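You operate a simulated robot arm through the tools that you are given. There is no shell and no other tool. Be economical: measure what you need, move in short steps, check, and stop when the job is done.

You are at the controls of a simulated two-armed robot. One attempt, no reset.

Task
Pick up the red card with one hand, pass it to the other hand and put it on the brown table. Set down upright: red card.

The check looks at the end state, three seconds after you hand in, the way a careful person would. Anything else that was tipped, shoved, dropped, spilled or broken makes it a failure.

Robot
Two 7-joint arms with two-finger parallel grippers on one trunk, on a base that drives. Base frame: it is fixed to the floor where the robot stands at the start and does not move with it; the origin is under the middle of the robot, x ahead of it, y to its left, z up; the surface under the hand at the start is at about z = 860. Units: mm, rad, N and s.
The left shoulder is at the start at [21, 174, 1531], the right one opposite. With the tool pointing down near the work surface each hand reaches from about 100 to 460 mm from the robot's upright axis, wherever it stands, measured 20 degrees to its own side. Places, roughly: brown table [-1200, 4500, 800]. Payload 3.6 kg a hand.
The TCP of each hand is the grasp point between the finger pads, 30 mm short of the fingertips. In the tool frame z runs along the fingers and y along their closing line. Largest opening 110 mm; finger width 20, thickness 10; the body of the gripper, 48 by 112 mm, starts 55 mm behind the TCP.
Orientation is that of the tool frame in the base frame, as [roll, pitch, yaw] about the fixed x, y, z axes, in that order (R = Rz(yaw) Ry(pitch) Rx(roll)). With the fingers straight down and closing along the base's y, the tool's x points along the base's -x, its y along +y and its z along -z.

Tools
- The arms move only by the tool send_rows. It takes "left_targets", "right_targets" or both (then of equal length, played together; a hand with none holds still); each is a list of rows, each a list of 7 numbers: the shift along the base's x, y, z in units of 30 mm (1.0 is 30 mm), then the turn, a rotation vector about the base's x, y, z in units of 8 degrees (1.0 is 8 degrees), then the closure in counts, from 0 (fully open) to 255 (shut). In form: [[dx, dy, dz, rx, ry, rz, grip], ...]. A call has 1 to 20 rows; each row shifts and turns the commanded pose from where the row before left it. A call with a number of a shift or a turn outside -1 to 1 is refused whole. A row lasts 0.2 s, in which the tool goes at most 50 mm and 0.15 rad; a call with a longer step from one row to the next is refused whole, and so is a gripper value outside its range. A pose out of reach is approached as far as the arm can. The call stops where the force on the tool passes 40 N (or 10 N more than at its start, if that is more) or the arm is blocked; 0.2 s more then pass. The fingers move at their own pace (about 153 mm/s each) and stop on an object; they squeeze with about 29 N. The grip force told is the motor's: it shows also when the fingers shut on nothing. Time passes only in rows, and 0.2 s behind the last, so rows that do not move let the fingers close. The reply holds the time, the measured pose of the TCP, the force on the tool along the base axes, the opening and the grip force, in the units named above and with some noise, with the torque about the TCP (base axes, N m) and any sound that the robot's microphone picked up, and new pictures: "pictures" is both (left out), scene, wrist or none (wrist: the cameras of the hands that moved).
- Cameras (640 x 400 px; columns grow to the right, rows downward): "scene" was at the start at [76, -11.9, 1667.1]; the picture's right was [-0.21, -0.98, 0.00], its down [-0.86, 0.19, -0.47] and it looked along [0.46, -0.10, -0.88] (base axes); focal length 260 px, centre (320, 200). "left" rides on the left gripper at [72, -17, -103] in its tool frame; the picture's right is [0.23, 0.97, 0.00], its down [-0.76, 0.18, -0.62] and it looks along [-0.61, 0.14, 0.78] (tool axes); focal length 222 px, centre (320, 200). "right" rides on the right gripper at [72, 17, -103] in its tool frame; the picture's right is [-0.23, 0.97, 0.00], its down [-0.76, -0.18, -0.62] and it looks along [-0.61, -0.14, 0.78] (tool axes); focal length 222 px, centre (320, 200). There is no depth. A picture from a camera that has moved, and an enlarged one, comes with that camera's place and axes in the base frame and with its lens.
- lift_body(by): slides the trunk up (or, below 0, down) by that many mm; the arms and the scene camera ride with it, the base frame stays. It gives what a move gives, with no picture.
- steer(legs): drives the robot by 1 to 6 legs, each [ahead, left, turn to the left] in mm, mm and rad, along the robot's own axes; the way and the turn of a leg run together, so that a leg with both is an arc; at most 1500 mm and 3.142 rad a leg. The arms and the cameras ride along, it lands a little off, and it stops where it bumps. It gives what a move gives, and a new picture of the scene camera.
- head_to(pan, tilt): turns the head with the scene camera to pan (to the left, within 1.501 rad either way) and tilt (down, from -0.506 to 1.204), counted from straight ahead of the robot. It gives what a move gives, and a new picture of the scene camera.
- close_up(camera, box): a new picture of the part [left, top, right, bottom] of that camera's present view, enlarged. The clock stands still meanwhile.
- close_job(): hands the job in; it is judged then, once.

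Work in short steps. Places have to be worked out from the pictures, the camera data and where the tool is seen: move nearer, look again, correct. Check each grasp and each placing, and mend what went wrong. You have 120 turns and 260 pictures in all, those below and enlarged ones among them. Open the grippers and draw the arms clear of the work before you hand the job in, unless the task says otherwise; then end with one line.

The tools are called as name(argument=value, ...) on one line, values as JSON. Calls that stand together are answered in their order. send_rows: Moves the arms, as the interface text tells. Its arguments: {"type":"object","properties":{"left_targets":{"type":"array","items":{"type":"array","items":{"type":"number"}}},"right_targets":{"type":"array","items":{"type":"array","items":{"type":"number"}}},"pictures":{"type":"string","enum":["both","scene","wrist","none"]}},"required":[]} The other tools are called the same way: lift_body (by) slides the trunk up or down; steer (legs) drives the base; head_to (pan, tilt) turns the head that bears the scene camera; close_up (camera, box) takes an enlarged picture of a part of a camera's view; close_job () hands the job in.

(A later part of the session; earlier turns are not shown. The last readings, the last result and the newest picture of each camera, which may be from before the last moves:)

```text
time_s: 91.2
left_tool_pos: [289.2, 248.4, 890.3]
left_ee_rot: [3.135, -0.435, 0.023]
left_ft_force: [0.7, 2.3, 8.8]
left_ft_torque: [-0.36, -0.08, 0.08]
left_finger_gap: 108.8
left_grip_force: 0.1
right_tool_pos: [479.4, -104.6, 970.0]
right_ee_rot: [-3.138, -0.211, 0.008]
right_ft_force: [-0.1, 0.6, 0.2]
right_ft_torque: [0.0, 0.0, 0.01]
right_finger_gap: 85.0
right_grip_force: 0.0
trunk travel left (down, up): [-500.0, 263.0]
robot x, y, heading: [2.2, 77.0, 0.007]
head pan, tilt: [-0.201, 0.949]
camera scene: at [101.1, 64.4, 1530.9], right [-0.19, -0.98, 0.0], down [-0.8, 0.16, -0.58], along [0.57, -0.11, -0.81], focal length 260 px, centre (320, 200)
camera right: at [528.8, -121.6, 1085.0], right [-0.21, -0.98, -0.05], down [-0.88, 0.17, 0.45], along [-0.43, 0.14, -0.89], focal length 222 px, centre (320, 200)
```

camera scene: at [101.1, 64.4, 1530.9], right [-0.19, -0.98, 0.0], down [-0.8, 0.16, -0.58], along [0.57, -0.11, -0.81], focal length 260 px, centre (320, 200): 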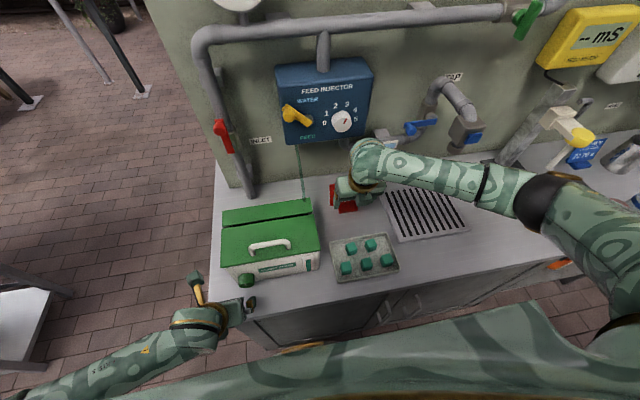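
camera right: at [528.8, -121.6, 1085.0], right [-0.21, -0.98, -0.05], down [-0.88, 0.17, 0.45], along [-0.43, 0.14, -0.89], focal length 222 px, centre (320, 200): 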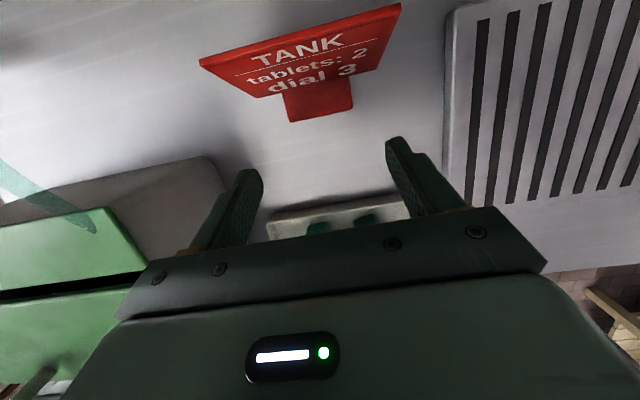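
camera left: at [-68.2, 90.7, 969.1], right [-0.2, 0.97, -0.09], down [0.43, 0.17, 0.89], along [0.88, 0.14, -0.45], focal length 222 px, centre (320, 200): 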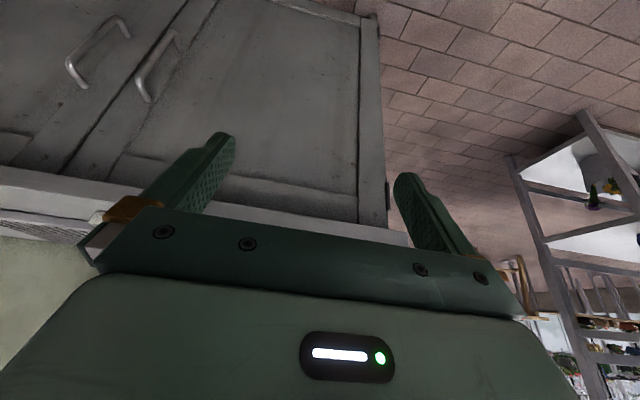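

The left fingertips touched the counter's edge when the trunk lowered, with no harm done. I raise and pull back the left hand, and move the right hand to x 513 above the foot.

send_rows(left_targets=[[0, 0, 0.4, 0, 0, 0, 0], [0, 0, 0.5, 0, 0, 0, 0], [-0.3, 0, 0.5, 0, 0, 0, 0], [-0.5, 0, 0.4, 0, 0, 0, 0], [-0.5, 0, 0, 0, 0, 0, 0], [-0.5, 0, 0, 0, 0, 0, 0]], right_targets=[[0.2, 0, 0, 0, 0, 0, 58], [0.3, 0, 0, 0, 0, 0, 58], [0.3, 0, 0, 0, 0, 0, 58], [0.3, -0.05, 0, 0, 0, 0, 58], [0, 0, 0, 0, 0, 0, 58], [0, 0, 0, 0, 0, 0, 58]], pictures="none")

send_rows(right_targets=[[0, 0, -0.3, 0, 0, 0, 58], [0, 0, -0.4, 0, 0, 0, 58], [0, 0, -0.4, 0, 0, 0, 58], [0, 0, -0.4, 0, 0, 0, 58], [0, 0, -0.3, 0, 0, 0, 58], [0, 0, 0, 0, 0, 0, 58]], pictures="both")

```text
time_s: 92.6
left_tool_pos: [231.3, 250.8, 944.7]
left_ee_rot: [3.135, -0.436, 0.022]
left_ft_force: [-0.4, 0.3, -0.7]
left_ft_torque: [0.0, 0.0, -0.02]
left_finger_gap: 110.1
left_grip_force: 0.0
right_tool_pos: [506.5, -106.2, 968.8]
right_ee_rot: [-3.138, -0.211, 0.01]
right_ft_force: [-32.5, 2.1, -7.4]
right_ft_torque: [-0.24, -3.8, -0.24]
right_finger_gap: 85.2
right_grip_force: 0.0
trunk travel left (down, up): [-500.0, 263.0]
robot x, y, heading: [8.8, 76.9, 0.01]
head pan, tilt: [-0.201, 0.949]
```

```text
time_s: 94.0
left_tool_pos: [234.5, 248.4, 944.5]
left_ee_rot: [3.136, -0.434, 0.022]
left_ft_force: [-0.1, 0.2, -0.2]
left_ft_torque: [0.01, -0.01, -0.02]
left_finger_gap: 110.2
left_grip_force: 0.0
right_tool_pos: [511.8, -105.5, 915.1]
right_ee_rot: [-3.139, -0.209, 0.011]
right_ft_force: [-0.3, 0.4, -0.4]
right_ft_torque: [0.01, -0.03, 0.02]
right_finger_gap: 84.9
right_grip_force: 0.0
trunk travel left (down, up): [-500.0, 263.0]
robot x, y, heading: [7.3, 76.2, 0.009]
head pan, tilt: [-0.201, 0.949]
camera scene: at [100.3, 64.4, 1530.9], right [-0.19, -0.98, 0.0], down [-0.8, 0.16, -0.58], along [0.57, -0.11, -0.81], focal length 260 px, centre (320, 200)
camera right: at [561.0, -123.5, 1030.7], right [-0.21, -0.98, -0.05], down [-0.88, 0.17, 0.45], along [-0.43, 0.14, -0.89], focal length 222 px, centre (320, 200)
```

scene: 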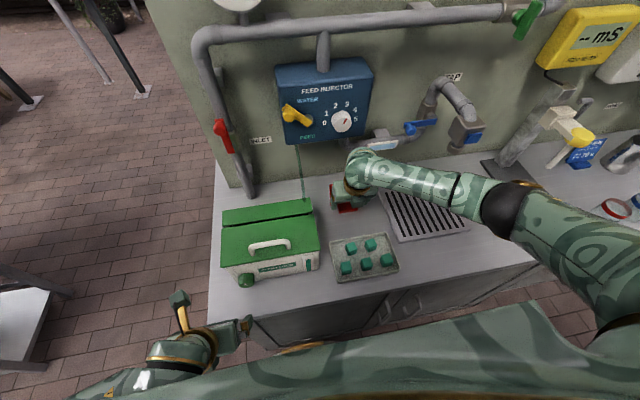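
right: 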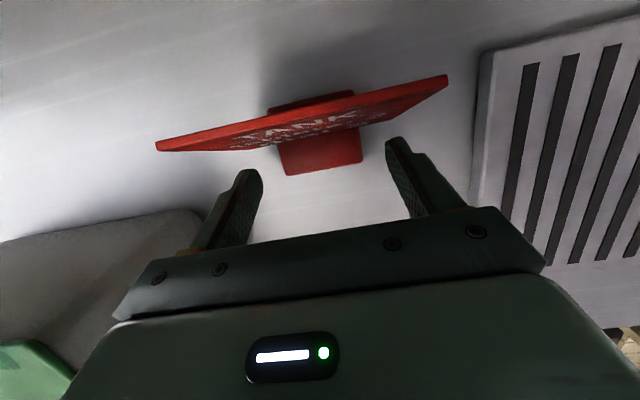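

During the hover the hand's camera touched the injector briefly (force -32 N, now gone), so I'll back out forward-free when lifting. The foot is centred between the fingers. I descend the last ~20 mm.

send_rows(right_targets=[[0, 0, -0.25, 0, 0, 0, 58], [0, 0, -0.25, 0, 0, 0, 58], [0, 0, -0.15, 0, 0, 0, 58], [0, 0, 0, 0, 0, 0, 58]], pictures="wrist")

```text
time_s: 95.0
left_tool_pos: [233.8, 250.6, 945.3]
left_ee_rot: [3.135, -0.435, 0.021]
left_ft_force: [0.2, 0.0, -0.3]
left_ft_torque: [0.0, 0.02, 0.0]
left_finger_gap: 110.2
left_grip_force: 0.0
right_tool_pos: [513.6, -105.8, 896.1]
right_ee_rot: [-3.139, -0.211, 0.011]
right_ft_force: [0.1, 0.2, -0.4]
right_ft_torque: [0.0, 0.01, 0.02]
right_finger_gap: 85.1
right_grip_force: 0.0
trunk travel left (down, up): [-500.0, 263.0]
robot x, y, heading: [5.4, 72.9, 0.003]
head pan, tilt: [-0.201, 0.949]
camera right: at [562.2, -122.9, 1011.4], right [-0.21, -0.98, -0.05], down [-0.88, 0.17, 0.45], along [-0.43, 0.14, -0.89], focal length 222 px, centre (320, 200)
```

right: 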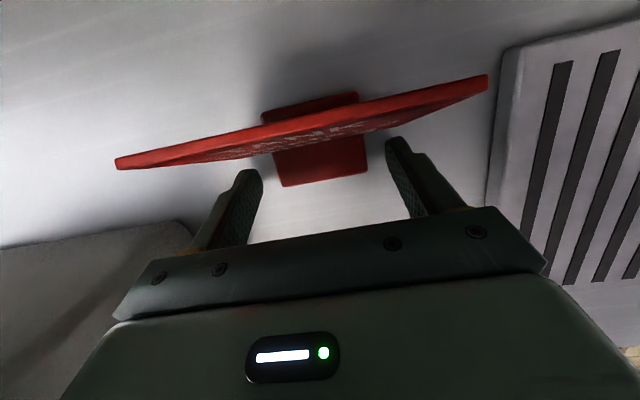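

The fingers straddle the foot. I close.

send_rows(right_targets=[[0, 0, 0, 0, 0, 0, 110], [0, 0, 0, 0, 0, 0, 160], [0, 0, 0, 0, 0, 0, 200], [0, 0, 0, 0, 0, 0, 200]], pictures="wrist")

```text
time_s: 96.0
left_tool_pos: [234.2, 250.2, 943.7]
left_ee_rot: [3.133, -0.435, 0.022]
left_ft_force: [0.2, 0.2, 0.0]
left_ft_torque: [0.03, 0.0, 0.01]
left_finger_gap: 109.7
left_grip_force: 0.1
right_tool_pos: [513.6, -106.5, 896.1]
right_ee_rot: [-3.139, -0.211, 0.008]
right_ft_force: [-0.3, -0.7, 0.0]
right_ft_torque: [-0.02, 0.0, -0.01]
right_finger_gap: 58.7
right_grip_force: 28.5
trunk travel left (down, up): [-500.0, 263.0]
robot x, y, heading: [3.5, 73.7, 0.01]
head pan, tilt: [-0.201, 0.949]
camera right: at [562.3, -123.0, 1011.4], right [-0.21, -0.98, -0.05], down [-0.88, 0.17, 0.45], along [-0.43, 0.14, -0.89], focal length 222 px, centre (320, 200)
```

right: 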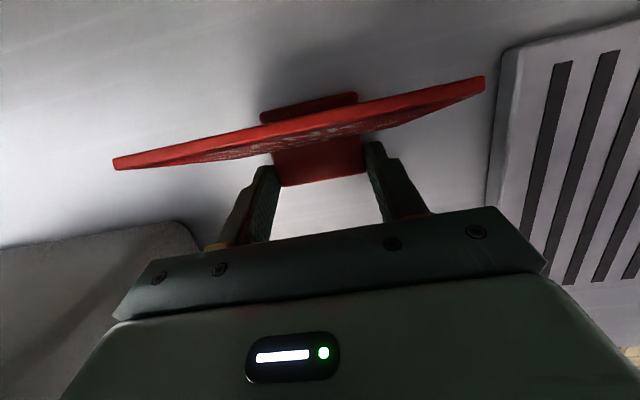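

Gripped: gap 58.7 mm, 28.5 N. I lift slightly, then draw back from the wall while rising.

send_rows(right_targets=[[0, 0, 0.2, 0, 0, 0, 200], [0, 0, 0.3, 0, 0, 0, 200], [0, 0, 0.3, 0, 0, 0, 200], [-0.3, 0, 0.1, 0, 0, 0, 200], [-0.5, 0, 0.3, 0, 0, 0, 200], [-0.5, 0, 0.4, 0, 0, 0, 200], [-0.5, 0, 0.4, 0, 0, 0, 200], [-0.5, 0, 0.4, 0, 0, 0, 200], [-0.5, 0, 0.4, 0, 0, 0, 200], [0, 0, 0, 0, 0, 0, 200]], pictures="both")

```text
time_s: 98.2
left_tool_pos: [234.9, 250.0, 944.5]
left_ee_rot: [3.135, -0.434, 0.02]
left_ft_force: [0.9, -0.3, 1.1]
left_ft_torque: [0.04, 0.0, 0.0]
left_finger_gap: 110.0
left_grip_force: 0.2
right_tool_pos: [429.9, -106.6, 981.5]
right_ee_rot: [-3.137, -0.212, 0.009]
right_ft_force: [-0.6, -0.9, -0.1]
right_ft_torque: [0.04, -0.02, -0.02]
right_finger_gap: 58.9
right_grip_force: 28.8
trunk travel left (down, up): [-500.0, 263.0]
robot x, y, heading: [4.8, 79.6, 0.01]
head pan, tilt: [-0.201, 0.949]
camera scene: at [101.6, 64.4, 1530.8], right [-0.19, -0.98, 0.0], down [-0.8, 0.16, -0.58], along [0.57, -0.11, -0.81], focal length 260 px, centre (320, 200)
camera right: at [478.3, -123.1, 1096.4], right [-0.21, -0.98, -0.05], down [-0.88, 0.17, 0.45], along [-0.43, 0.14, -0.89], focal length 222 px, centre (320, 200)
```

scene: 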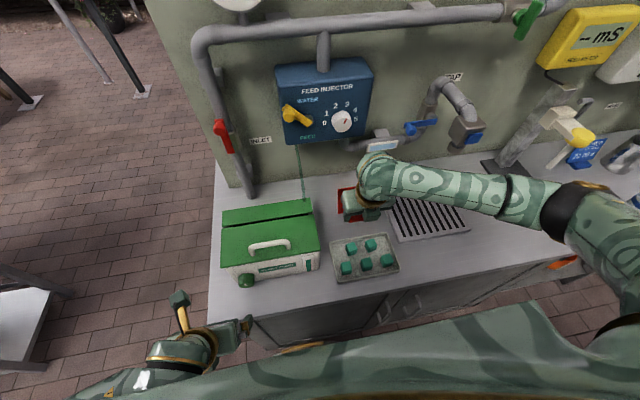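
right: 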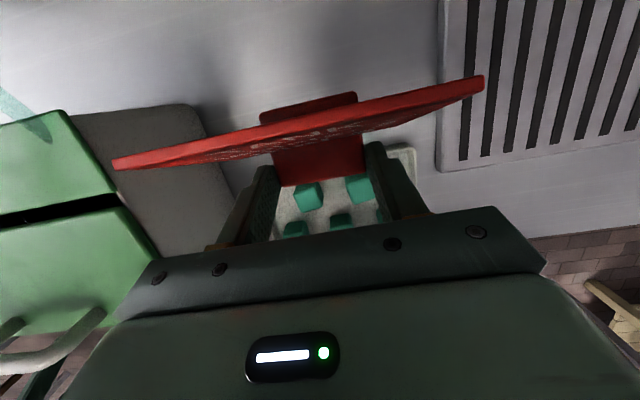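

The card lifted cleanly and sits firmly in the hand. I check the injector's dial, since the camera brushed it, against the earlier look.

close_up(camera="scene", box=[260, 50, 400, 140])

```text
4.44 times, centred on (330, 95) of scene
camera zoom: at [101.6, 64.4, 1530.8], right [-0.19, -0.98, 0.0], down [-0.8, 0.16, -0.58], along [0.57, -0.11, -0.81], focal length 1158 px, centre (276, 667)
```

zoom: 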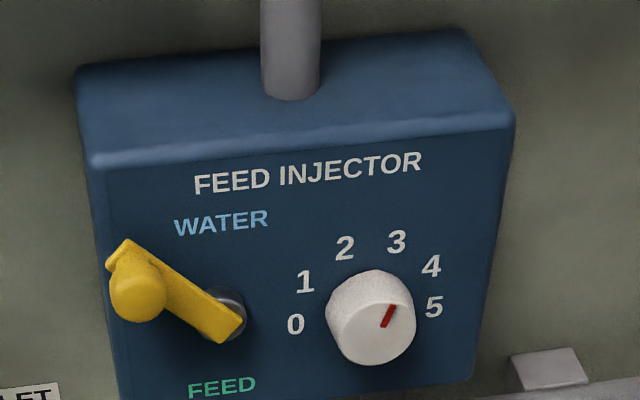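

The dial mark points exactly at 3, a clean detent position, so nothing was disturbed. I drive back from the counter to hand over in free space.

steer(legs=[[-500, 0, 0]])

```text
time_s: 101.2
left_tool_pos: [-267.6, 245.0, 944.0]
left_ee_rot: [3.136, -0.434, 0.024]
left_ft_force: [-0.2, 0.2, 0.9]
left_ft_torque: [-0.02, -0.04, 0.01]
left_finger_gap: 109.9
left_grip_force: 0.2
right_tool_pos: [-72.9, -110.9, 981.1]
right_ee_rot: [-3.139, -0.212, 0.011]
right_ft_force: [0.0, -0.1, 0.5]
right_ft_torque: [0.0, -0.01, 0.0]
right_finger_gap: 58.9
right_grip_force: 28.7
trunk travel left (down, up): [-500.0, 263.0]
robot x, y, heading: [-497.1, 71.7, 0.009]
head pan, tilt: [-0.201, 0.949]
camera scene: at [-401.4, 59.8, 1530.9], right [-0.19, -0.98, 0.0], down [-0.8, 0.15, -0.58], along [0.57, -0.11, -0.81], focal length 260 px, centre (320, 200)
```

scene: 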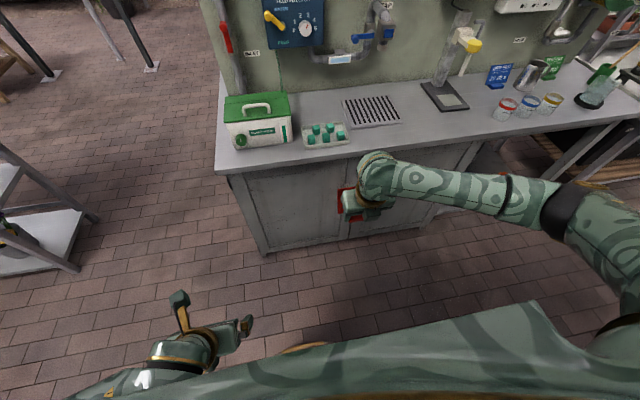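

Handover plan: yaw the right hand and card +45° and bring it toward the centre. Then the left hand pinches the plate's left edge, pointing forward-right and down, clear of the right gripper.

send_rows(right_targets=[[0, 0.3, 0, 0, 0, 0.4, 200], [0, 0.5, 0, 0, 0, 0.65, 200], [0, 0.5, 0, 0, 0, 0.65, 200], [0, 0.5, 0, 0, 0, 0.65, 200], [0, 0.5, 0, 0, 0, 0.65, 200], [0, 0.5, 0, 0, 0, 0.65, 200], [0, 0.5, 0, 0, 0, 0.65, 200], [0, 0.4, 0, 0, 0, 0.65, 200], [0, 0.3, 0, 0, 0, 0.65, 200], [0, 0, 0, 0, 0, 0, 200]], pictures="none")

head_to(pan=0, tilt=1.1)

```text
time_s: 103.4
left_tool_pos: [-268.1, 243.9, 945.0]
left_ee_rot: [3.135, -0.436, 0.024]
left_ft_force: [-0.7, -0.1, 0.3]
left_ft_torque: [-0.02, 0.01, -0.02]
left_finger_gap: 109.9
left_grip_force: 0.2
right_tool_pos: [-70.7, 9.9, 981.7]
right_ee_rot: [-3.139, -0.211, 0.797]
right_ft_force: [0.5, -0.1, 0.0]
right_ft_torque: [0.01, 0.04, -0.01]
right_finger_gap: 58.8
right_grip_force: 29.1
trunk travel left (down, up): [-500.0, 263.0]
robot x, y, heading: [-494.4, 72.1, 0.009]
head pan, tilt: [-0.201, 0.949]
```

```text
time_s: 104.1
left_tool_pos: [-268.5, 245.3, 944.9]
left_ee_rot: [3.135, -0.434, 0.024]
left_ft_force: [0.2, 0.1, 0.1]
left_ft_torque: [0.02, -0.01, 0.01]
left_finger_gap: 110.0
left_grip_force: 0.1
right_tool_pos: [-71.8, 9.6, 981.2]
right_ee_rot: [-3.138, -0.211, 0.791]
right_ft_force: [-0.8, 0.0, -0.2]
right_ft_torque: [-0.03, -0.02, -0.02]
right_finger_gap: 58.9
right_grip_force: 28.6
trunk travel left (down, up): [-500.0, 263.0]
robot x, y, heading: [-496.0, 73.2, 0.013]
head pan, tilt: [0.0, 1.1]
camera scene: at [-408.9, 74.3, 1520.7], right [0.01, -1.0, 0.0], down [-0.89, -0.01, -0.45], along [0.45, 0.0, -0.89], focal length 260 px, centre (320, 200)
```

scene: 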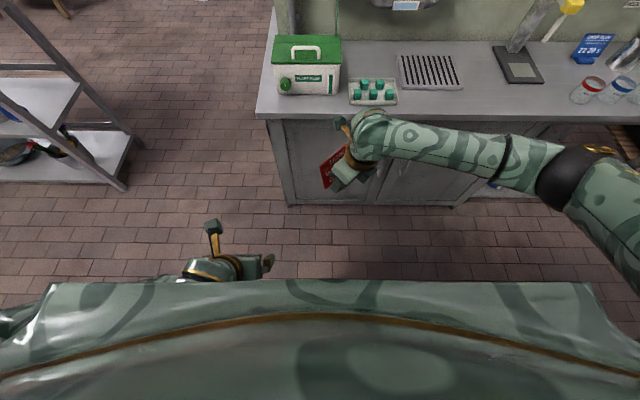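

The right hand and card are where I wanted them. I compute the plate's left-edge pinch point at about (-84, 69, 1003), with left finger direction (0.58, -0.71, -0.41). I bring the left hand to a standoff 110 mm short of it, in that orientation, with the gap narrowed to ~32 mm.

send_rows(left_targets=[[0.41, -0.33, 0.34, -0.346, -0.41, -0.485, 60], [0.41, -0.33, 0.34, -0.346, -0.41, -0.485, 120], [0.41, -0.33, 0.34, -0.346, -0.41, -0.485, 180], [0.41, -0.33, 0.34, -0.346, -0.41, -0.485, 180], [0.41, -0.33, 0.34, -0.346, -0.41, -0.485, 180], [0.41, -0.33, 0.34, -0.346, -0.41, -0.485, 180], [0.41, -0.33, 0.34, -0.346, -0.41, -0.485, 180], [0.41, -0.33, 0.34, -0.346, -0.41, -0.485, 180], [0.41, -0.33, 0.34, -0.346, -0.41, -0.485, 180], [0.41, -0.33, 0.34, -0.346, -0.41, -0.485, 180], [0, 0, 0, 0, 0, 0, 180]])

```text
time_s: 106.5
left_tool_pos: [-146.3, 146.7, 1046.2]
left_ee_rot: [2.601, -1.076, -0.297]
left_ft_force: [-0.1, -0.8, -0.4]
left_ft_torque: [0.0, -0.01, 0.04]
left_finger_gap: 32.2
left_grip_force: 0.0
right_tool_pos: [-72.6, 9.9, 981.8]
right_ee_rot: [-3.139, -0.212, 0.791]
right_ft_force: [0.8, -0.3, -0.2]
right_ft_torque: [-0.02, 0.0, 0.03]
right_finger_gap: 59.0
right_grip_force: 29.2
trunk travel left (down, up): [-500.0, 263.0]
robot x, y, heading: [-495.4, 71.4, 0.006]
head pan, tilt: [0.0, 1.1]
camera scene: at [-409.2, 74.4, 1520.7], right [0.01, -1.0, 0.0], down [-0.89, -0.01, -0.45], along [0.45, 0.0, -0.89], focal length 260 px, centre (320, 200)
camera left: at [-159.9, 222.5, 1147.9], right [-0.56, -0.7, 0.44], down [-0.82, 0.43, -0.37], along [0.07, -0.57, -0.82], focal length 222 px, centre (320, 200)
```

scene: 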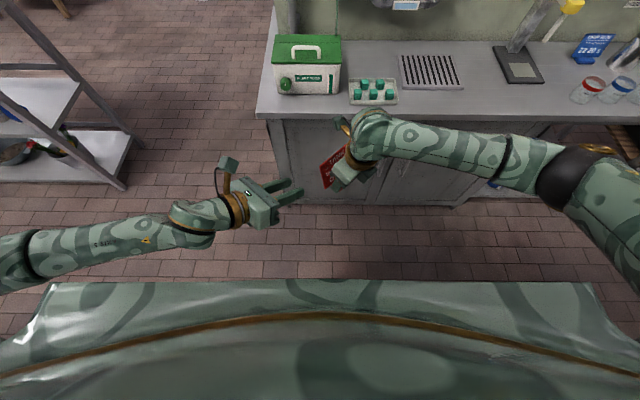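
left: 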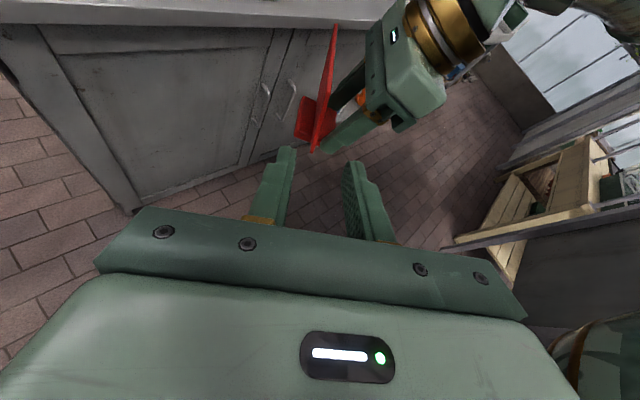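

The plate is seen edge-on, lined up with the gap between the left fingers. I advance 60 mm along the finger direction and look again.

send_rows(left_targets=[[0.29, -0.353, -0.205, 0, 0, 0, 180], [0.29, -0.353, -0.205, 0, 0, 0, 180], [0.29, -0.353, -0.205, 0, 0, 0, 180], [0.29, -0.353, -0.205, 0, 0, 0, 180], [0, 0, 0, 0, 0, 0, 180]], pictures="none")

close_up(camera="left", box=[220, 40, 460, 190])

close_up(camera="scene", box=[220, 90, 420, 215])

```text
time_s: 107.7
left_tool_pos: [-110.8, 103.4, 1022.3]
left_ee_rot: [2.6, -1.075, -0.296]
left_ft_force: [0.5, -0.6, -0.2]
left_ft_torque: [0.01, -0.03, 0.02]
left_finger_gap: 32.1
left_grip_force: 0.1
right_tool_pos: [-71.3, 8.4, 981.8]
right_ee_rot: [-3.138, -0.21, 0.792]
right_ft_force: [-0.7, 1.3, 0.7]
right_ft_torque: [-0.01, 0.04, 0.0]
right_finger_gap: 58.8
right_grip_force: 28.7
trunk travel left (down, up): [-500.0, 263.0]
robot x, y, heading: [-497.9, 73.4, 0.015]
head pan, tilt: [0.0, 1.1]
```

```text
2.67 times, centred on (340, 115) of left
camera zoom: at [-124.4, 179.5, 1123.5], right [-0.56, -0.7, 0.44], down [-0.82, 0.43, -0.37], along [0.07, -0.57, -0.82], focal length 592 px, centre (267, 427)
```

zoom: 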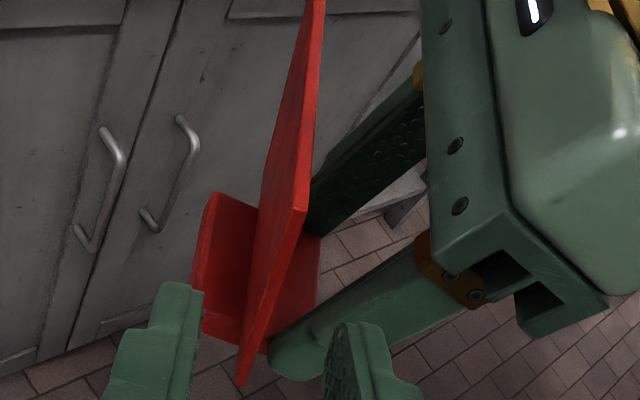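

```text
3.20 times, centred on (320, 152) of scene
camera zoom: at [-409.2, 74.6, 1520.7], right [0.01, -1.0, 0.0], down [-0.89, -0.01, -0.45], along [0.45, 0.0, -0.89], focal length 834 px, centre (320, 352)
```

zoom: 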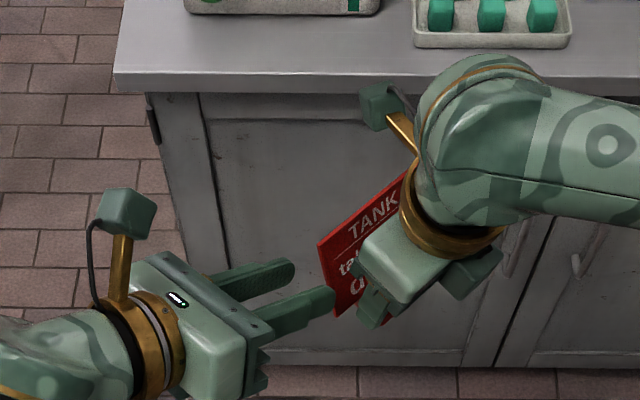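

Projecting the predicted plate corners into the left view matches within ~2 mm. I aim slightly higher on the edge to clear the right finger, narrow the gap to ~24 mm and advance the last 42 mm.

send_rows(left_targets=[[0.16, -0.01, 0.23, 0, 0, 0, 199], [0, 0, 0, 0, 0, 0, 199], [0.2, -0.25, -0.14, 0, 0, 0, 199], [0.2, -0.25, -0.14, 0, 0, 0, 199], [0, 0, 0, 0, 0, 0, 199]], pictures="none")

close_up(camera="left", box=[220, 40, 460, 190])

```text
time_s: 108.9
left_tool_pos: [-92.0, 88.0, 1020.1]
left_ee_rot: [2.601, -1.075, -0.297]
left_ft_force: [0.1, 0.6, -0.1]
left_ft_torque: [0.02, 0.02, 0.0]
left_finger_gap: 24.1
left_grip_force: 0.0
right_tool_pos: [-70.9, 10.0, 980.6]
right_ee_rot: [-3.138, -0.211, 0.793]
right_ft_force: [0.2, 0.9, -0.9]
right_ft_torque: [-0.03, -0.03, 0.02]
right_finger_gap: 58.8
right_grip_force: 29.0
trunk travel left (down, up): [-500.0, 263.0]
robot x, y, heading: [-496.0, 74.9, 0.009]
head pan, tilt: [0.0, 1.1]
```

```text
2.67 times, centred on (340, 115) of left
camera zoom: at [-107.5, 164.0, 1121.7], right [-0.56, -0.7, 0.44], down [-0.82, 0.43, -0.37], along [0.07, -0.57, -0.82], focal length 592 px, centre (267, 427)
```

zoom: 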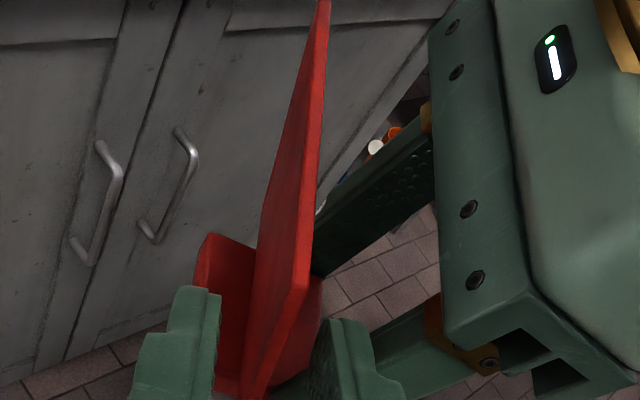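

The plate edge is centred between the fingers. I advance the last ~19 mm.

send_rows(left_targets=[[0.17, -0.23, -0.13, 0, 0, 0, 199], [0.17, -0.23, -0.13, 0, 0, 0, 199], [0, 0, 0, 0, 0, 0, 199]], pictures="none")

close_up(camera="left", box=[220, 40, 460, 190])

```text
time_s: 109.7
left_tool_pos: [-83.5, 74.8, 1012.1]
left_ee_rot: [2.6, -1.074, -0.297]
left_ft_force: [0.0, 0.1, -0.2]
left_ft_torque: [0.0, 0.03, -0.01]
left_finger_gap: 24.3
left_grip_force: 0.0
right_tool_pos: [-72.1, 9.1, 981.3]
right_ee_rot: [-3.139, -0.212, 0.791]
right_ft_force: [0.0, 0.0, -1.5]
right_ft_torque: [0.03, 0.02, 0.0]
right_finger_gap: 59.0
right_grip_force: 29.0
trunk travel left (down, up): [-500.0, 263.0]
robot x, y, heading: [-496.3, 72.5, 0.008]
head pan, tilt: [0.0, 1.1]
```

```text
2.67 times, centred on (340, 115) of left
camera zoom: at [-98.1, 150.8, 1114.3], right [-0.56, -0.7, 0.44], down [-0.82, 0.43, -0.37], along [0.07, -0.57, -0.82], focal length 592 px, centre (267, 427)
```

zoom: 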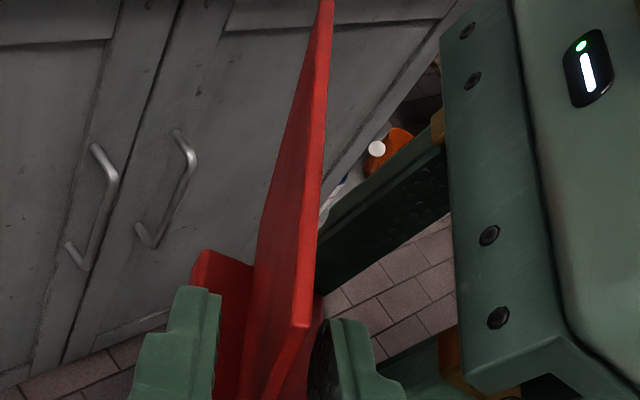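

No contact forces and the plate is between the pads. I close the left hand gradually.

send_rows(left_targets=[[0, 0, 0, 0, 0, 0, 215], [0, 0, 0, 0, 0, 0, 230], [0, 0, 0, 0, 0, 0, 245], [0, 0, 0, 0, 0, 0, 255], [0, 0, 0, 0, 0, 0, 255]], pictures="none")

close_up(camera="left", box=[220, 40, 460, 190])

```text
time_s: 110.9
left_tool_pos: [-84.0, 73.6, 1013.0]
left_ee_rot: [2.599, -1.074, -0.293]
left_ft_force: [-3.6, -2.9, 2.1]
left_ft_torque: [0.0, -0.13, 0.04]
left_finger_gap: 3.1
left_grip_force: 29.5
right_tool_pos: [-71.4, 9.2, 981.7]
right_ee_rot: [-3.139, -0.214, 0.793]
right_ft_force: [3.2, 3.4, -2.5]
right_ft_torque: [-0.22, 0.17, -0.34]
right_finger_gap: 58.9
right_grip_force: 28.8
trunk travel left (down, up): [-500.0, 263.0]
robot x, y, heading: [-500.5, 72.1, 0.008]
head pan, tilt: [0.0, 1.1]
```

```text
2.67 times, centred on (340, 115) of left
camera zoom: at [-98.3, 150.3, 1114.6], right [-0.56, -0.7, 0.44], down [-0.82, 0.43, -0.37], along [0.07, -0.57, -0.82], focal length 592 px, centre (267, 427)
```

zoom: 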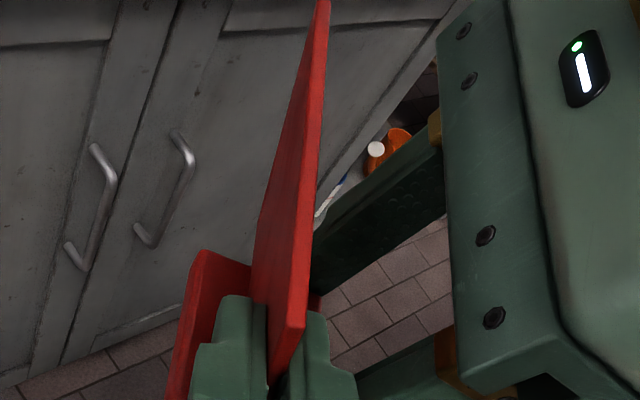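

The left hand grips the plate (3.1 mm gap, 29.5 N). I open the right hand modestly and hold.

send_rows(right_targets=[[0, 0, 0, 0, 0, 0, 105], [0, 0, 0, 0, 0, 0, 85], [0, 0, 0, 0, 0, 0, 80], [0, 0, 0, 0, 0, 0, 80]], left_targets=[[0, 0, 0, 0, 0, 0, 255], [0, 0, 0, 0, 0, 0, 255], [0, 0, 0, 0, 0, 0, 255], [0, 0, 0, 0, 0, 0, 255]], pictures="both")

```text
time_s: 111.9
left_tool_pos: [-83.4, 74.9, 1011.2]
left_ee_rot: [2.601, -1.073, -0.296]
left_ft_force: [1.0, 0.5, -0.2]
left_ft_torque: [0.0, 0.03, -0.02]
left_finger_gap: 3.1
left_grip_force: 29.0
right_tool_pos: [-72.1, 9.7, 980.6]
right_ee_rot: [-3.139, -0.21, 0.792]
right_ft_force: [-0.2, 0.5, -0.2]
right_ft_torque: [0.0, -0.01, -0.02]
right_finger_gap: 75.7
right_grip_force: 0.1
trunk travel left (down, up): [-500.0, 263.0]
robot x, y, heading: [-496.4, 71.5, 0.008]
head pan, tilt: [0.0, 1.1]
camera scene: at [-408.8, 74.2, 1520.6], right [0.01, -1.0, 0.0], down [-0.89, -0.01, -0.45], along [0.45, 0.0, -0.89], focal length 260 px, centre (320, 200)
camera right: at [-25.0, 32.8, 1097.7], right [0.54, -0.84, -0.05], down [-0.74, -0.5, 0.45], along [-0.4, -0.2, -0.89], focal length 222 px, centre (320, 200)
camera left: at [-98.1, 150.7, 1114.5], right [-0.56, -0.7, 0.44], down [-0.82, 0.43, -0.37], along [0.07, -0.57, -0.82], focal length 222 px, centre (320, 200)
```

scene: 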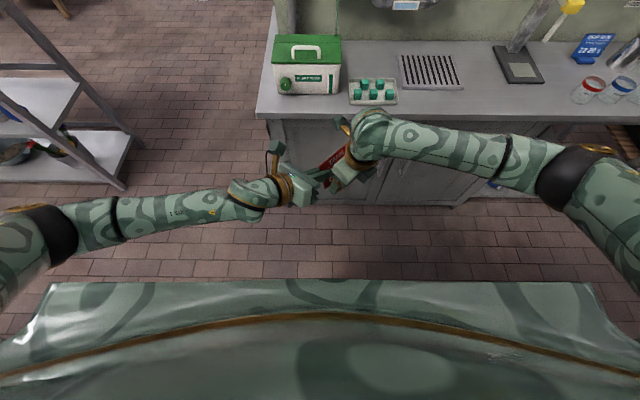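
right: 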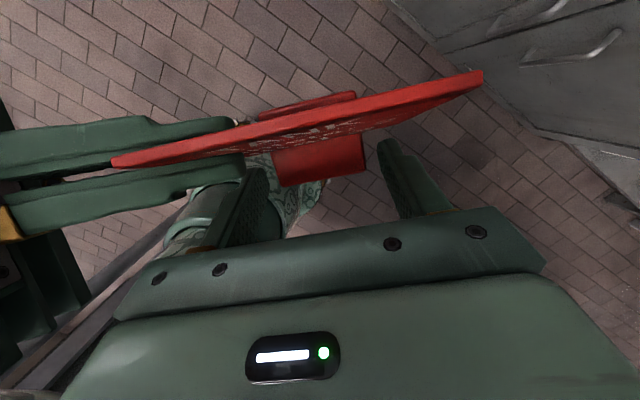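
left: 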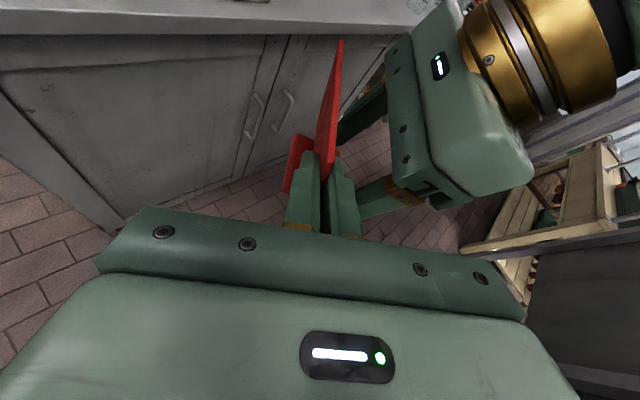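

The card stays firm and upright in the left hand. I withdraw the right hand away from the plate face, then out to the right.

send_rows(right_targets=[[-0.2, -0.2, 0, 0, 0, 0, 80], [-0.3, -0.3, 0, 0, 0, 0, 80], [-0.3, -0.3, 0, 0, 0, 0, 80], [-0.3, -0.3, 0, 0, 0, 0, 80], [-0.3, -0.3, 0, 0, 0, 0, 80], [0, -0.5, 0, 0, 0, 0, 80], [0, -0.5, 0, 0, 0, 0, 80], [0, -0.5, 0, 0, 0, 0, 80], [0, -0.5, 0, 0, 0, 0, 80], [0, -0.5, 0, 0, 0, 0, 80], [0, -0.5, 0, 0, 0, 0, 80], [0, -0.5, 0, 0, 0, 0, 80], [0, -0.5, 0, 0, 0, 0, 80], [0, 0, 0, 0, 0, 0, 80]], pictures="scene")

```text
time_s: 114.9
left_tool_pos: [-84.1, 74.5, 1011.9]
left_ee_rot: [2.6, -1.075, -0.297]
left_ft_force: [1.0, 1.4, 0.8]
left_ft_torque: [0.04, 0.0, -0.01]
left_finger_gap: 3.1
left_grip_force: 28.8
right_tool_pos: [-114.6, -152.6, 981.8]
right_ee_rot: [-3.138, -0.212, 0.793]
right_ft_force: [-1.3, 0.2, -0.4]
right_ft_torque: [-0.01, 0.03, 0.0]
right_finger_gap: 75.7
right_grip_force: 0.1
trunk travel left (down, up): [-500.0, 263.0]
robot x, y, heading: [-495.6, 72.4, 0.01]
head pan, tilt: [0.0, 1.1]
camera scene: at [-408.7, 74.4, 1520.6], right [0.01, -1.0, 0.0], down [-0.89, -0.01, -0.45], along [0.45, 0.0, -0.89], focal length 260 px, centre (320, 200)
```

scene: 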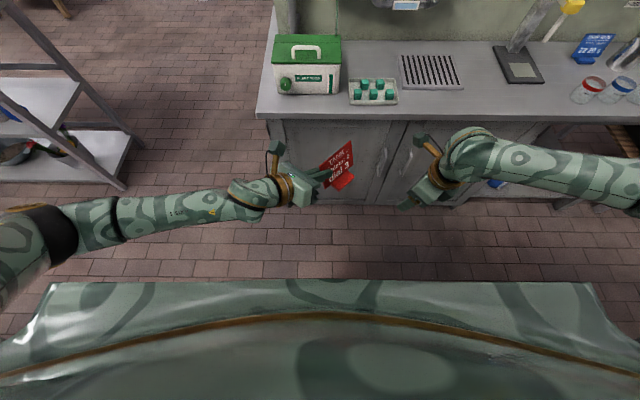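

Handover complete. Now I survey the way to the brown table, about 4.5 m to the left and a bit behind.

head_to(pan=1.5, tilt=0.4)

head_to(pan=0.8, tilt=0.4)

```text
time_s: 116.5
left_tool_pos: [-83.5, 75.1, 1011.8]
left_ee_rot: [2.599, -1.073, -0.297]
left_ft_force: [0.1, -0.2, 0.4]
left_ft_torque: [-0.01, -0.01, -0.03]
left_finger_gap: 3.2
left_grip_force: 29.1
right_tool_pos: [-114.4, -153.0, 980.5]
right_ee_rot: [-3.137, -0.213, 0.792]
right_ft_force: [0.1, -0.1, -0.8]
right_ft_torque: [0.04, 0.0, -0.03]
right_finger_gap: 75.4
right_grip_force: 0.1
trunk travel left (down, up): [-500.0, 263.0]
robot x, y, heading: [-493.5, 74.1, 0.009]
head pan, tilt: [1.499, 0.4]
camera scene: at [-466.2, 165.9, 1577.5], right [1.0, -0.06, 0.0], down [-0.02, -0.39, -0.92], along [0.06, 0.92, -0.39], focal length 260 px, centre (320, 200)
```

scene: 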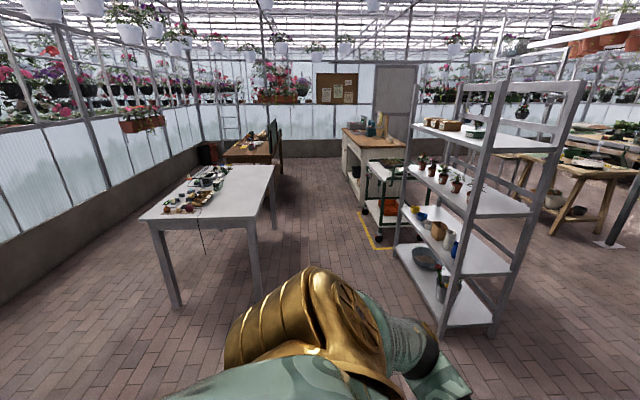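

```text
time_s: 117.6
left_tool_pos: [-83.9, 74.4, 1012.2]
left_ee_rot: [2.601, -1.072, -0.296]
left_ft_force: [-0.2, -0.3, 0.0]
left_ft_torque: [0.03, 0.02, 0.01]
left_finger_gap: 2.9
left_grip_force: 29.4
right_tool_pos: [-114.1, -153.1, 981.9]
right_ee_rot: [-3.137, -0.212, 0.792]
right_ft_force: [1.3, 0.4, -0.2]
right_ft_torque: [-0.02, 0.05, 0.01]
right_finger_gap: 75.5
right_grip_force: 0.0
trunk travel left (down, up): [-500.0, 263.0]
robot x, y, heading: [-496.4, 70.4, 0.008]
head pan, tilt: [0.799, 0.4]
camera scene: at [-408.2, 140.6, 1577.5], right [0.72, -0.69, 0.0], down [-0.27, -0.28, -0.92], along [0.63, 0.67, -0.39], focal length 260 px, centre (320, 200)
```

scene: 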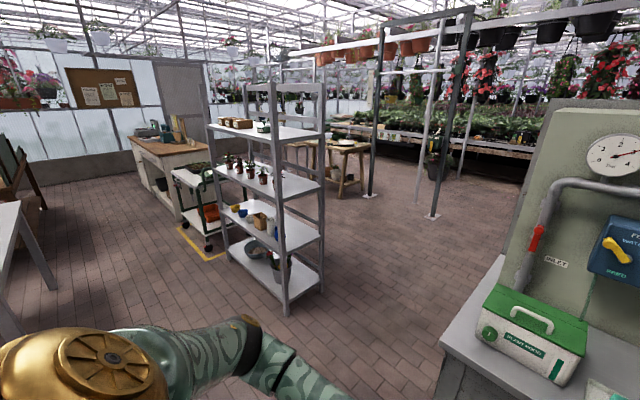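

The brown desk is behind the white table, down an aisle (x about -800 to +270). I turn left, drive up the aisle's start and shift toward its middle.

head_to(pan=0, tilt=0.5)

steer(legs=[[0, 0, 1.56], [700, 0, 0], [0, -230, 0]])

```text
time_s: 118.7
left_tool_pos: [-84.1, 75.6, 1013.2]
left_ee_rot: [2.6, -1.074, -0.296]
left_ft_force: [0.5, -0.4, 0.1]
left_ft_torque: [0.0, 0.02, 0.01]
left_finger_gap: 2.9
left_grip_force: 29.3
right_tool_pos: [-114.2, -152.4, 982.8]
right_ee_rot: [-3.137, -0.211, 0.793]
right_ft_force: [-1.3, -0.1, 0.4]
right_ft_torque: [0.0, 0.01, -0.02]
right_finger_gap: 75.6
right_grip_force: 0.0
trunk travel left (down, up): [-500.0, 263.0]
robot x, y, heading: [-495.5, 69.0, 0.009]
head pan, tilt: [0.0, 0.499]
camera scene: at [-381.0, 74.5, 1568.3], right [0.01, -1.0, 0.0], down [-0.48, -0.01, -0.88], along [0.88, 0.01, -0.48], focal length 260 px, centre (320, 200)
```

scene: 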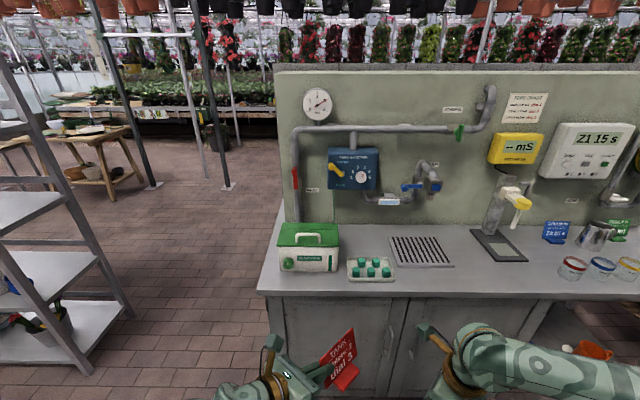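

```text
time_s: 122.4
left_tool_pos: [-409.5, 479.9, 1019.6]
left_ee_rot: [2.586, -1.08, 1.113]
left_ft_force: [-0.2, -0.4, -1.9]
left_ft_torque: [0.04, 0.0, 0.01]
left_finger_gap: 3.0
left_grip_force: 29.2
right_tool_pos: [-200.8, 415.2, 980.0]
right_ee_rot: [-3.13, -0.214, 2.199]
right_ft_force: [0.4, -0.1, -0.1]
right_ft_torque: [0.02, 0.03, 0.03]
right_finger_gap: 75.5
right_grip_force: 0.0
trunk travel left (down, up): [-500.0, 263.0]
robot x, y, heading: [-492.7, 74.9, 1.414]
head pan, tilt: [0.0, 0.499]
stopped in leg 1: the robot was blocked; the commanded pose is now the measured one
camera scene: at [-459.2, 190.1, 1568.4], right [0.99, -0.15, -0.01], down [-0.08, -0.47, -0.88], along [0.13, 0.87, -0.48], focal length 260 px, centre (320, 200)
```

scene: 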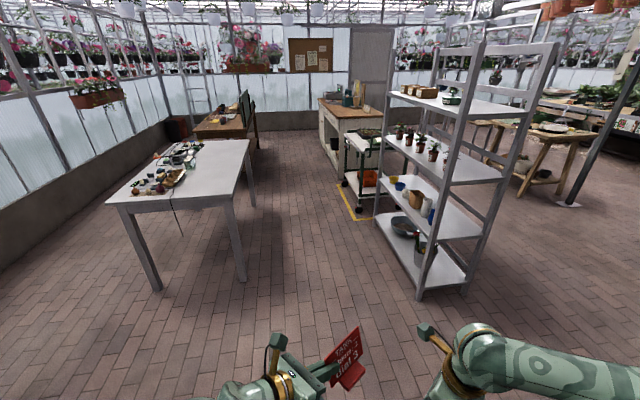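

The turn was blocked just short, at heading 1.41, so something is near. I look left and right.

head_to(pan=1.5, tilt=0.7)

head_to(pan=-1.5, tilt=0.7)

```text
time_s: 124.0
left_tool_pos: [-409.8, 479.5, 1017.5]
left_ee_rot: [2.591, -1.078, 1.112]
left_ft_force: [-0.7, -0.2, -0.5]
left_ft_torque: [-0.04, 0.03, 0.04]
left_finger_gap: 3.0
left_grip_force: 28.7
right_tool_pos: [-201.7, 416.9, 977.7]
right_ee_rot: [-3.128, -0.214, 2.202]
right_ft_force: [0.2, -0.8, 0.3]
right_ft_torque: [0.02, -0.01, -0.02]
right_finger_gap: 75.2
right_grip_force: 0.1
trunk travel left (down, up): [-500.0, 263.0]
robot x, y, heading: [-493.2, 76.4, 1.421]
head pan, tilt: [1.499, 0.7]
camera scene: at [-554.0, 121.0, 1551.4], right [0.22, 0.98, -0.01], down [0.62, -0.14, -0.77], along [-0.75, 0.17, -0.64], focal length 260 px, centre (320, 200)
```

scene: 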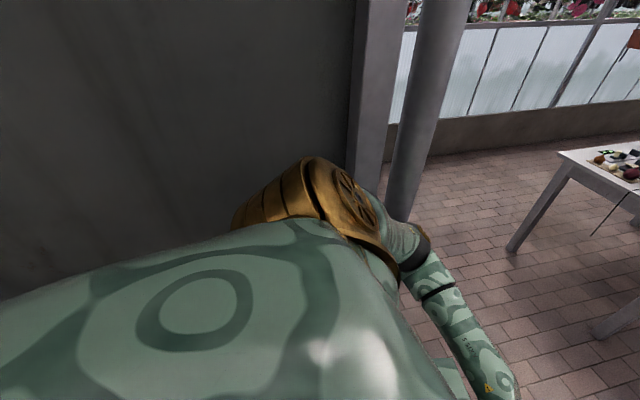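

```text
time_s: 126.6
left_tool_pos: [-410.9, 480.3, 1016.8]
left_ee_rot: [2.592, -1.077, 1.11]
left_ft_force: [-0.2, -0.1, 0.5]
left_ft_torque: [0.0, 0.0, 0.01]
left_finger_gap: 3.0
left_grip_force: 29.5
right_tool_pos: [-201.2, 417.1, 977.7]
right_ee_rot: [-3.128, -0.215, 2.204]
right_ft_force: [0.4, 1.0, 0.2]
right_ft_torque: [0.0, 0.0, 0.02]
right_finger_gap: 75.4
right_grip_force: 0.1
trunk travel left (down, up): [-500.0, 263.0]
robot x, y, heading: [-493.4, 73.3, 1.423]
head pan, tilt: [-1.499, 0.7]
camera scene: at [-386.5, 95.9, 1549.5], right [-0.08, -1.0, 0.0], down [-0.65, 0.05, -0.76], along [0.76, -0.06, -0.65], focal length 260 px, centre (320, 200)
```

scene: 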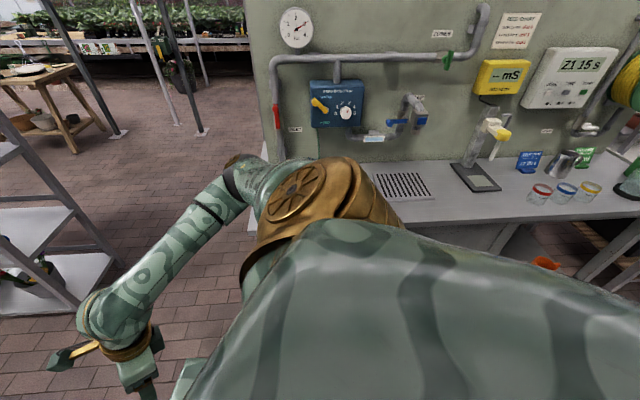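

A wall is close behind the left shoulder. I move diagonally ahead-right away from it, go forward, and then finish the turn.

steer(legs=[[60, -120, 0], [550, 0, 0], [0, 0, 0.15]])

head_to(pan=0, tilt=0.5)

```text
time_s: 131.3
left_tool_pos: [-266.9, 1071.9, 1017.9]
left_ee_rot: [2.574, -1.084, 1.268]
left_ft_force: [-0.3, -0.1, -0.2]
left_ft_torque: [-0.02, 0.01, 0.02]
left_finger_gap: 3.0
left_grip_force: 28.9
right_tool_pos: [-49.0, 1037.7, 980.3]
right_ee_rot: [-3.137, -0.208, 2.346]
right_ft_force: [0.4, 0.2, 0.0]
right_ft_torque: [0.01, 0.01, 0.03]
right_finger_gap: 75.6
right_grip_force: 0.1
trunk travel left (down, up): [-500.0, 263.0]
robot x, y, heading: [-277.2, 655.5, 1.56]
head pan, tilt: [-1.499, 0.7]
camera scene: at [-193.4, 691.1, 1550.7], right [0.06, -1.0, 0.0], down [-0.64, -0.04, -0.77], along [0.76, 0.05, -0.64], focal length 260 px, centre (320, 200)
```

scene: 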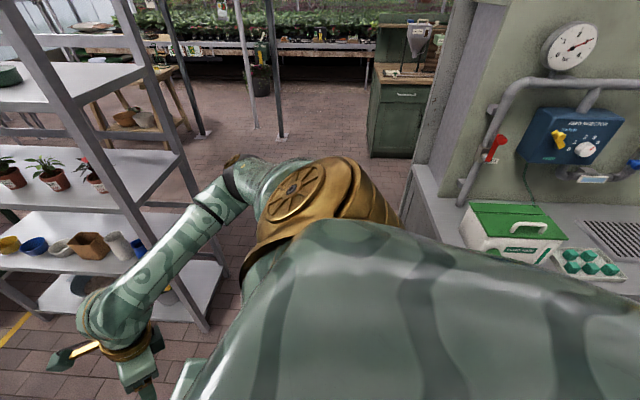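

```text
time_s: 132.9
left_tool_pos: [-266.8, 1071.5, 1018.6]
left_ee_rot: [2.577, -1.084, 1.27]
left_ft_force: [0.6, 0.9, -0.3]
left_ft_torque: [0.0, 0.01, 0.01]
left_finger_gap: 3.1
left_grip_force: 29.8
right_tool_pos: [-49.1, 1037.1, 982.3]
right_ee_rot: [-3.139, -0.213, 2.344]
right_ft_force: [0.1, 0.8, 0.5]
right_ft_torque: [0.03, 0.02, 0.01]
right_finger_gap: 75.7
right_grip_force: 0.1
trunk travel left (down, up): [-500.0, 263.0]
robot x, y, heading: [-283.6, 661.6, 1.565]
head pan, tilt: [0.0, 0.499]
camera scene: at [-277.1, 776.2, 1568.3], right [1.0, -0.01, 0.0], down [0.0, -0.48, -0.88], along [0.01, 0.88, -0.48], focal length 260 px, centre (320, 200)
```

scene: 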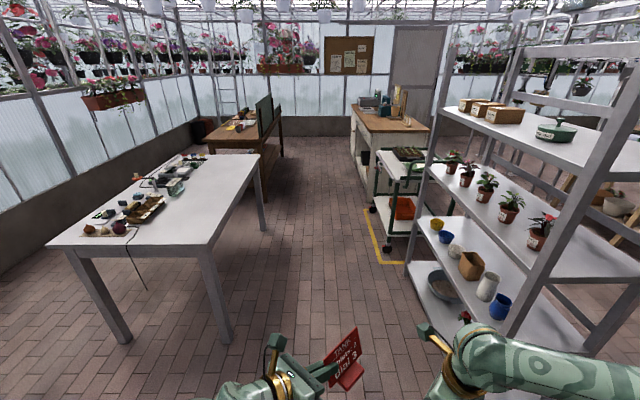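

The aisle is clear. I drive ahead along it in two legs, staying centred.

steer(legs=[[1300, 0, 0]])

```text
time_s: 139.4
left_tool_pos: [-237.1, 2366.6, 1018.1]
left_ee_rot: [2.575, -1.084, 1.248]
left_ft_force: [0.1, -0.4, 0.5]
left_ft_torque: [0.0, 0.03, -0.01]
left_finger_gap: 3.0
left_grip_force: 28.3
right_tool_pos: [-20.7, 2328.0, 982.1]
right_ee_rot: [-3.138, -0.209, 2.327]
right_ft_force: [-0.2, -0.3, -0.2]
right_ft_torque: [0.0, 0.02, 0.02]
right_finger_gap: 75.3
right_grip_force: 0.1
trunk travel left (down, up): [-500.0, 263.0]
robot x, y, heading: [-257.3, 1955.2, 1.547]
head pan, tilt: [0.0, 0.499]
camera scene: at [-253.4, 2071.2, 1568.3], right [1.0, -0.03, 0.0], down [-0.01, -0.48, -0.88], along [0.02, 0.88, -0.48], focal length 260 px, centre (320, 200)
```

scene: 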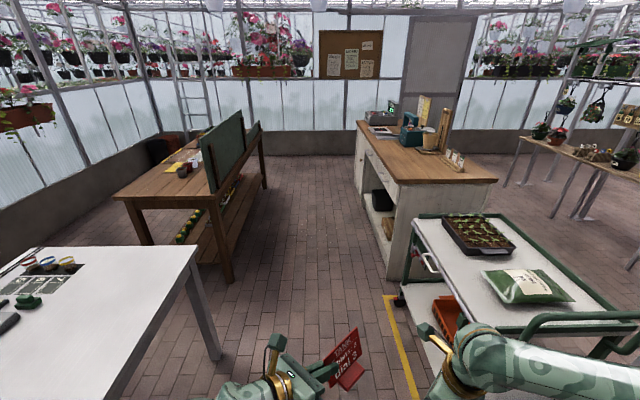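

The brown table is ahead-left, with a green panel along its right side and a free near end at about y 3570. I advance some more and look at it closer.

steer(legs=[[750, 0, 0]])

head_to(pan=0.6, tilt=0.6)

```text
time_s: 143.5
left_tool_pos: [-217.5, 3126.0, 1018.1]
left_ee_rot: [2.573, -1.083, 1.25]
left_ft_force: [-0.1, 0.1, -0.2]
left_ft_torque: [0.01, 0.0, 0.0]
left_finger_gap: 3.1
left_grip_force: 29.1
right_tool_pos: [-0.8, 3089.1, 981.4]
right_ee_rot: [-3.138, -0.21, 2.326]
right_ft_force: [0.0, 0.2, -0.3]
right_ft_torque: [0.0, 0.02, -0.02]
right_finger_gap: 75.6
right_grip_force: 0.0
trunk travel left (down, up): [-500.0, 263.0]
robot x, y, heading: [-235.0, 2713.7, 1.545]
head pan, tilt: [0.0, 0.499]
camera scene: at [-233.3, 2832.7, 1568.3], right [1.0, -0.03, 0.0], down [-0.01, -0.48, -0.88], along [0.02, 0.88, -0.48], focal length 260 px, centre (320, 200)
```

scene: 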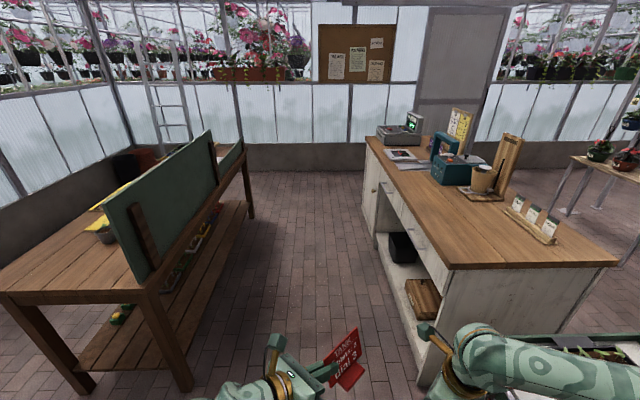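

```text
time_s: 144.5
left_tool_pos: [-216.6, 3127.9, 1017.6]
left_ee_rot: [2.575, -1.084, 1.248]
left_ft_force: [0.5, 0.8, -1.3]
left_ft_torque: [0.02, 0.02, -0.03]
left_finger_gap: 3.2
left_grip_force: 28.9
right_tool_pos: [-0.5, 3090.2, 981.5]
right_ee_rot: [-3.139, -0.211, 2.326]
right_ft_force: [-0.9, -0.6, -0.2]
right_ft_torque: [0.02, 0.0, 0.02]
right_finger_gap: 75.5
right_grip_force: 0.1
trunk travel left (down, up): [-500.0, 263.0]
robot x, y, heading: [-238.3, 2716.7, 1.545]
head pan, tilt: [0.6, 0.6]
camera scene: at [-283.6, 2815.7, 1559.3], right [0.84, 0.54, 0.0], down [0.31, -0.47, -0.82], along [-0.45, 0.69, -0.57], focal length 260 px, centre (320, 200)
```

scene: 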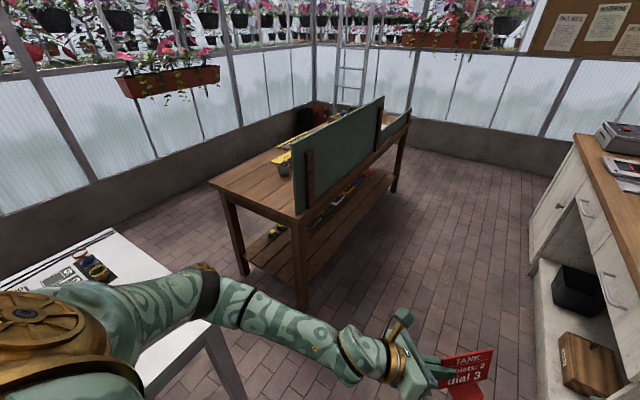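

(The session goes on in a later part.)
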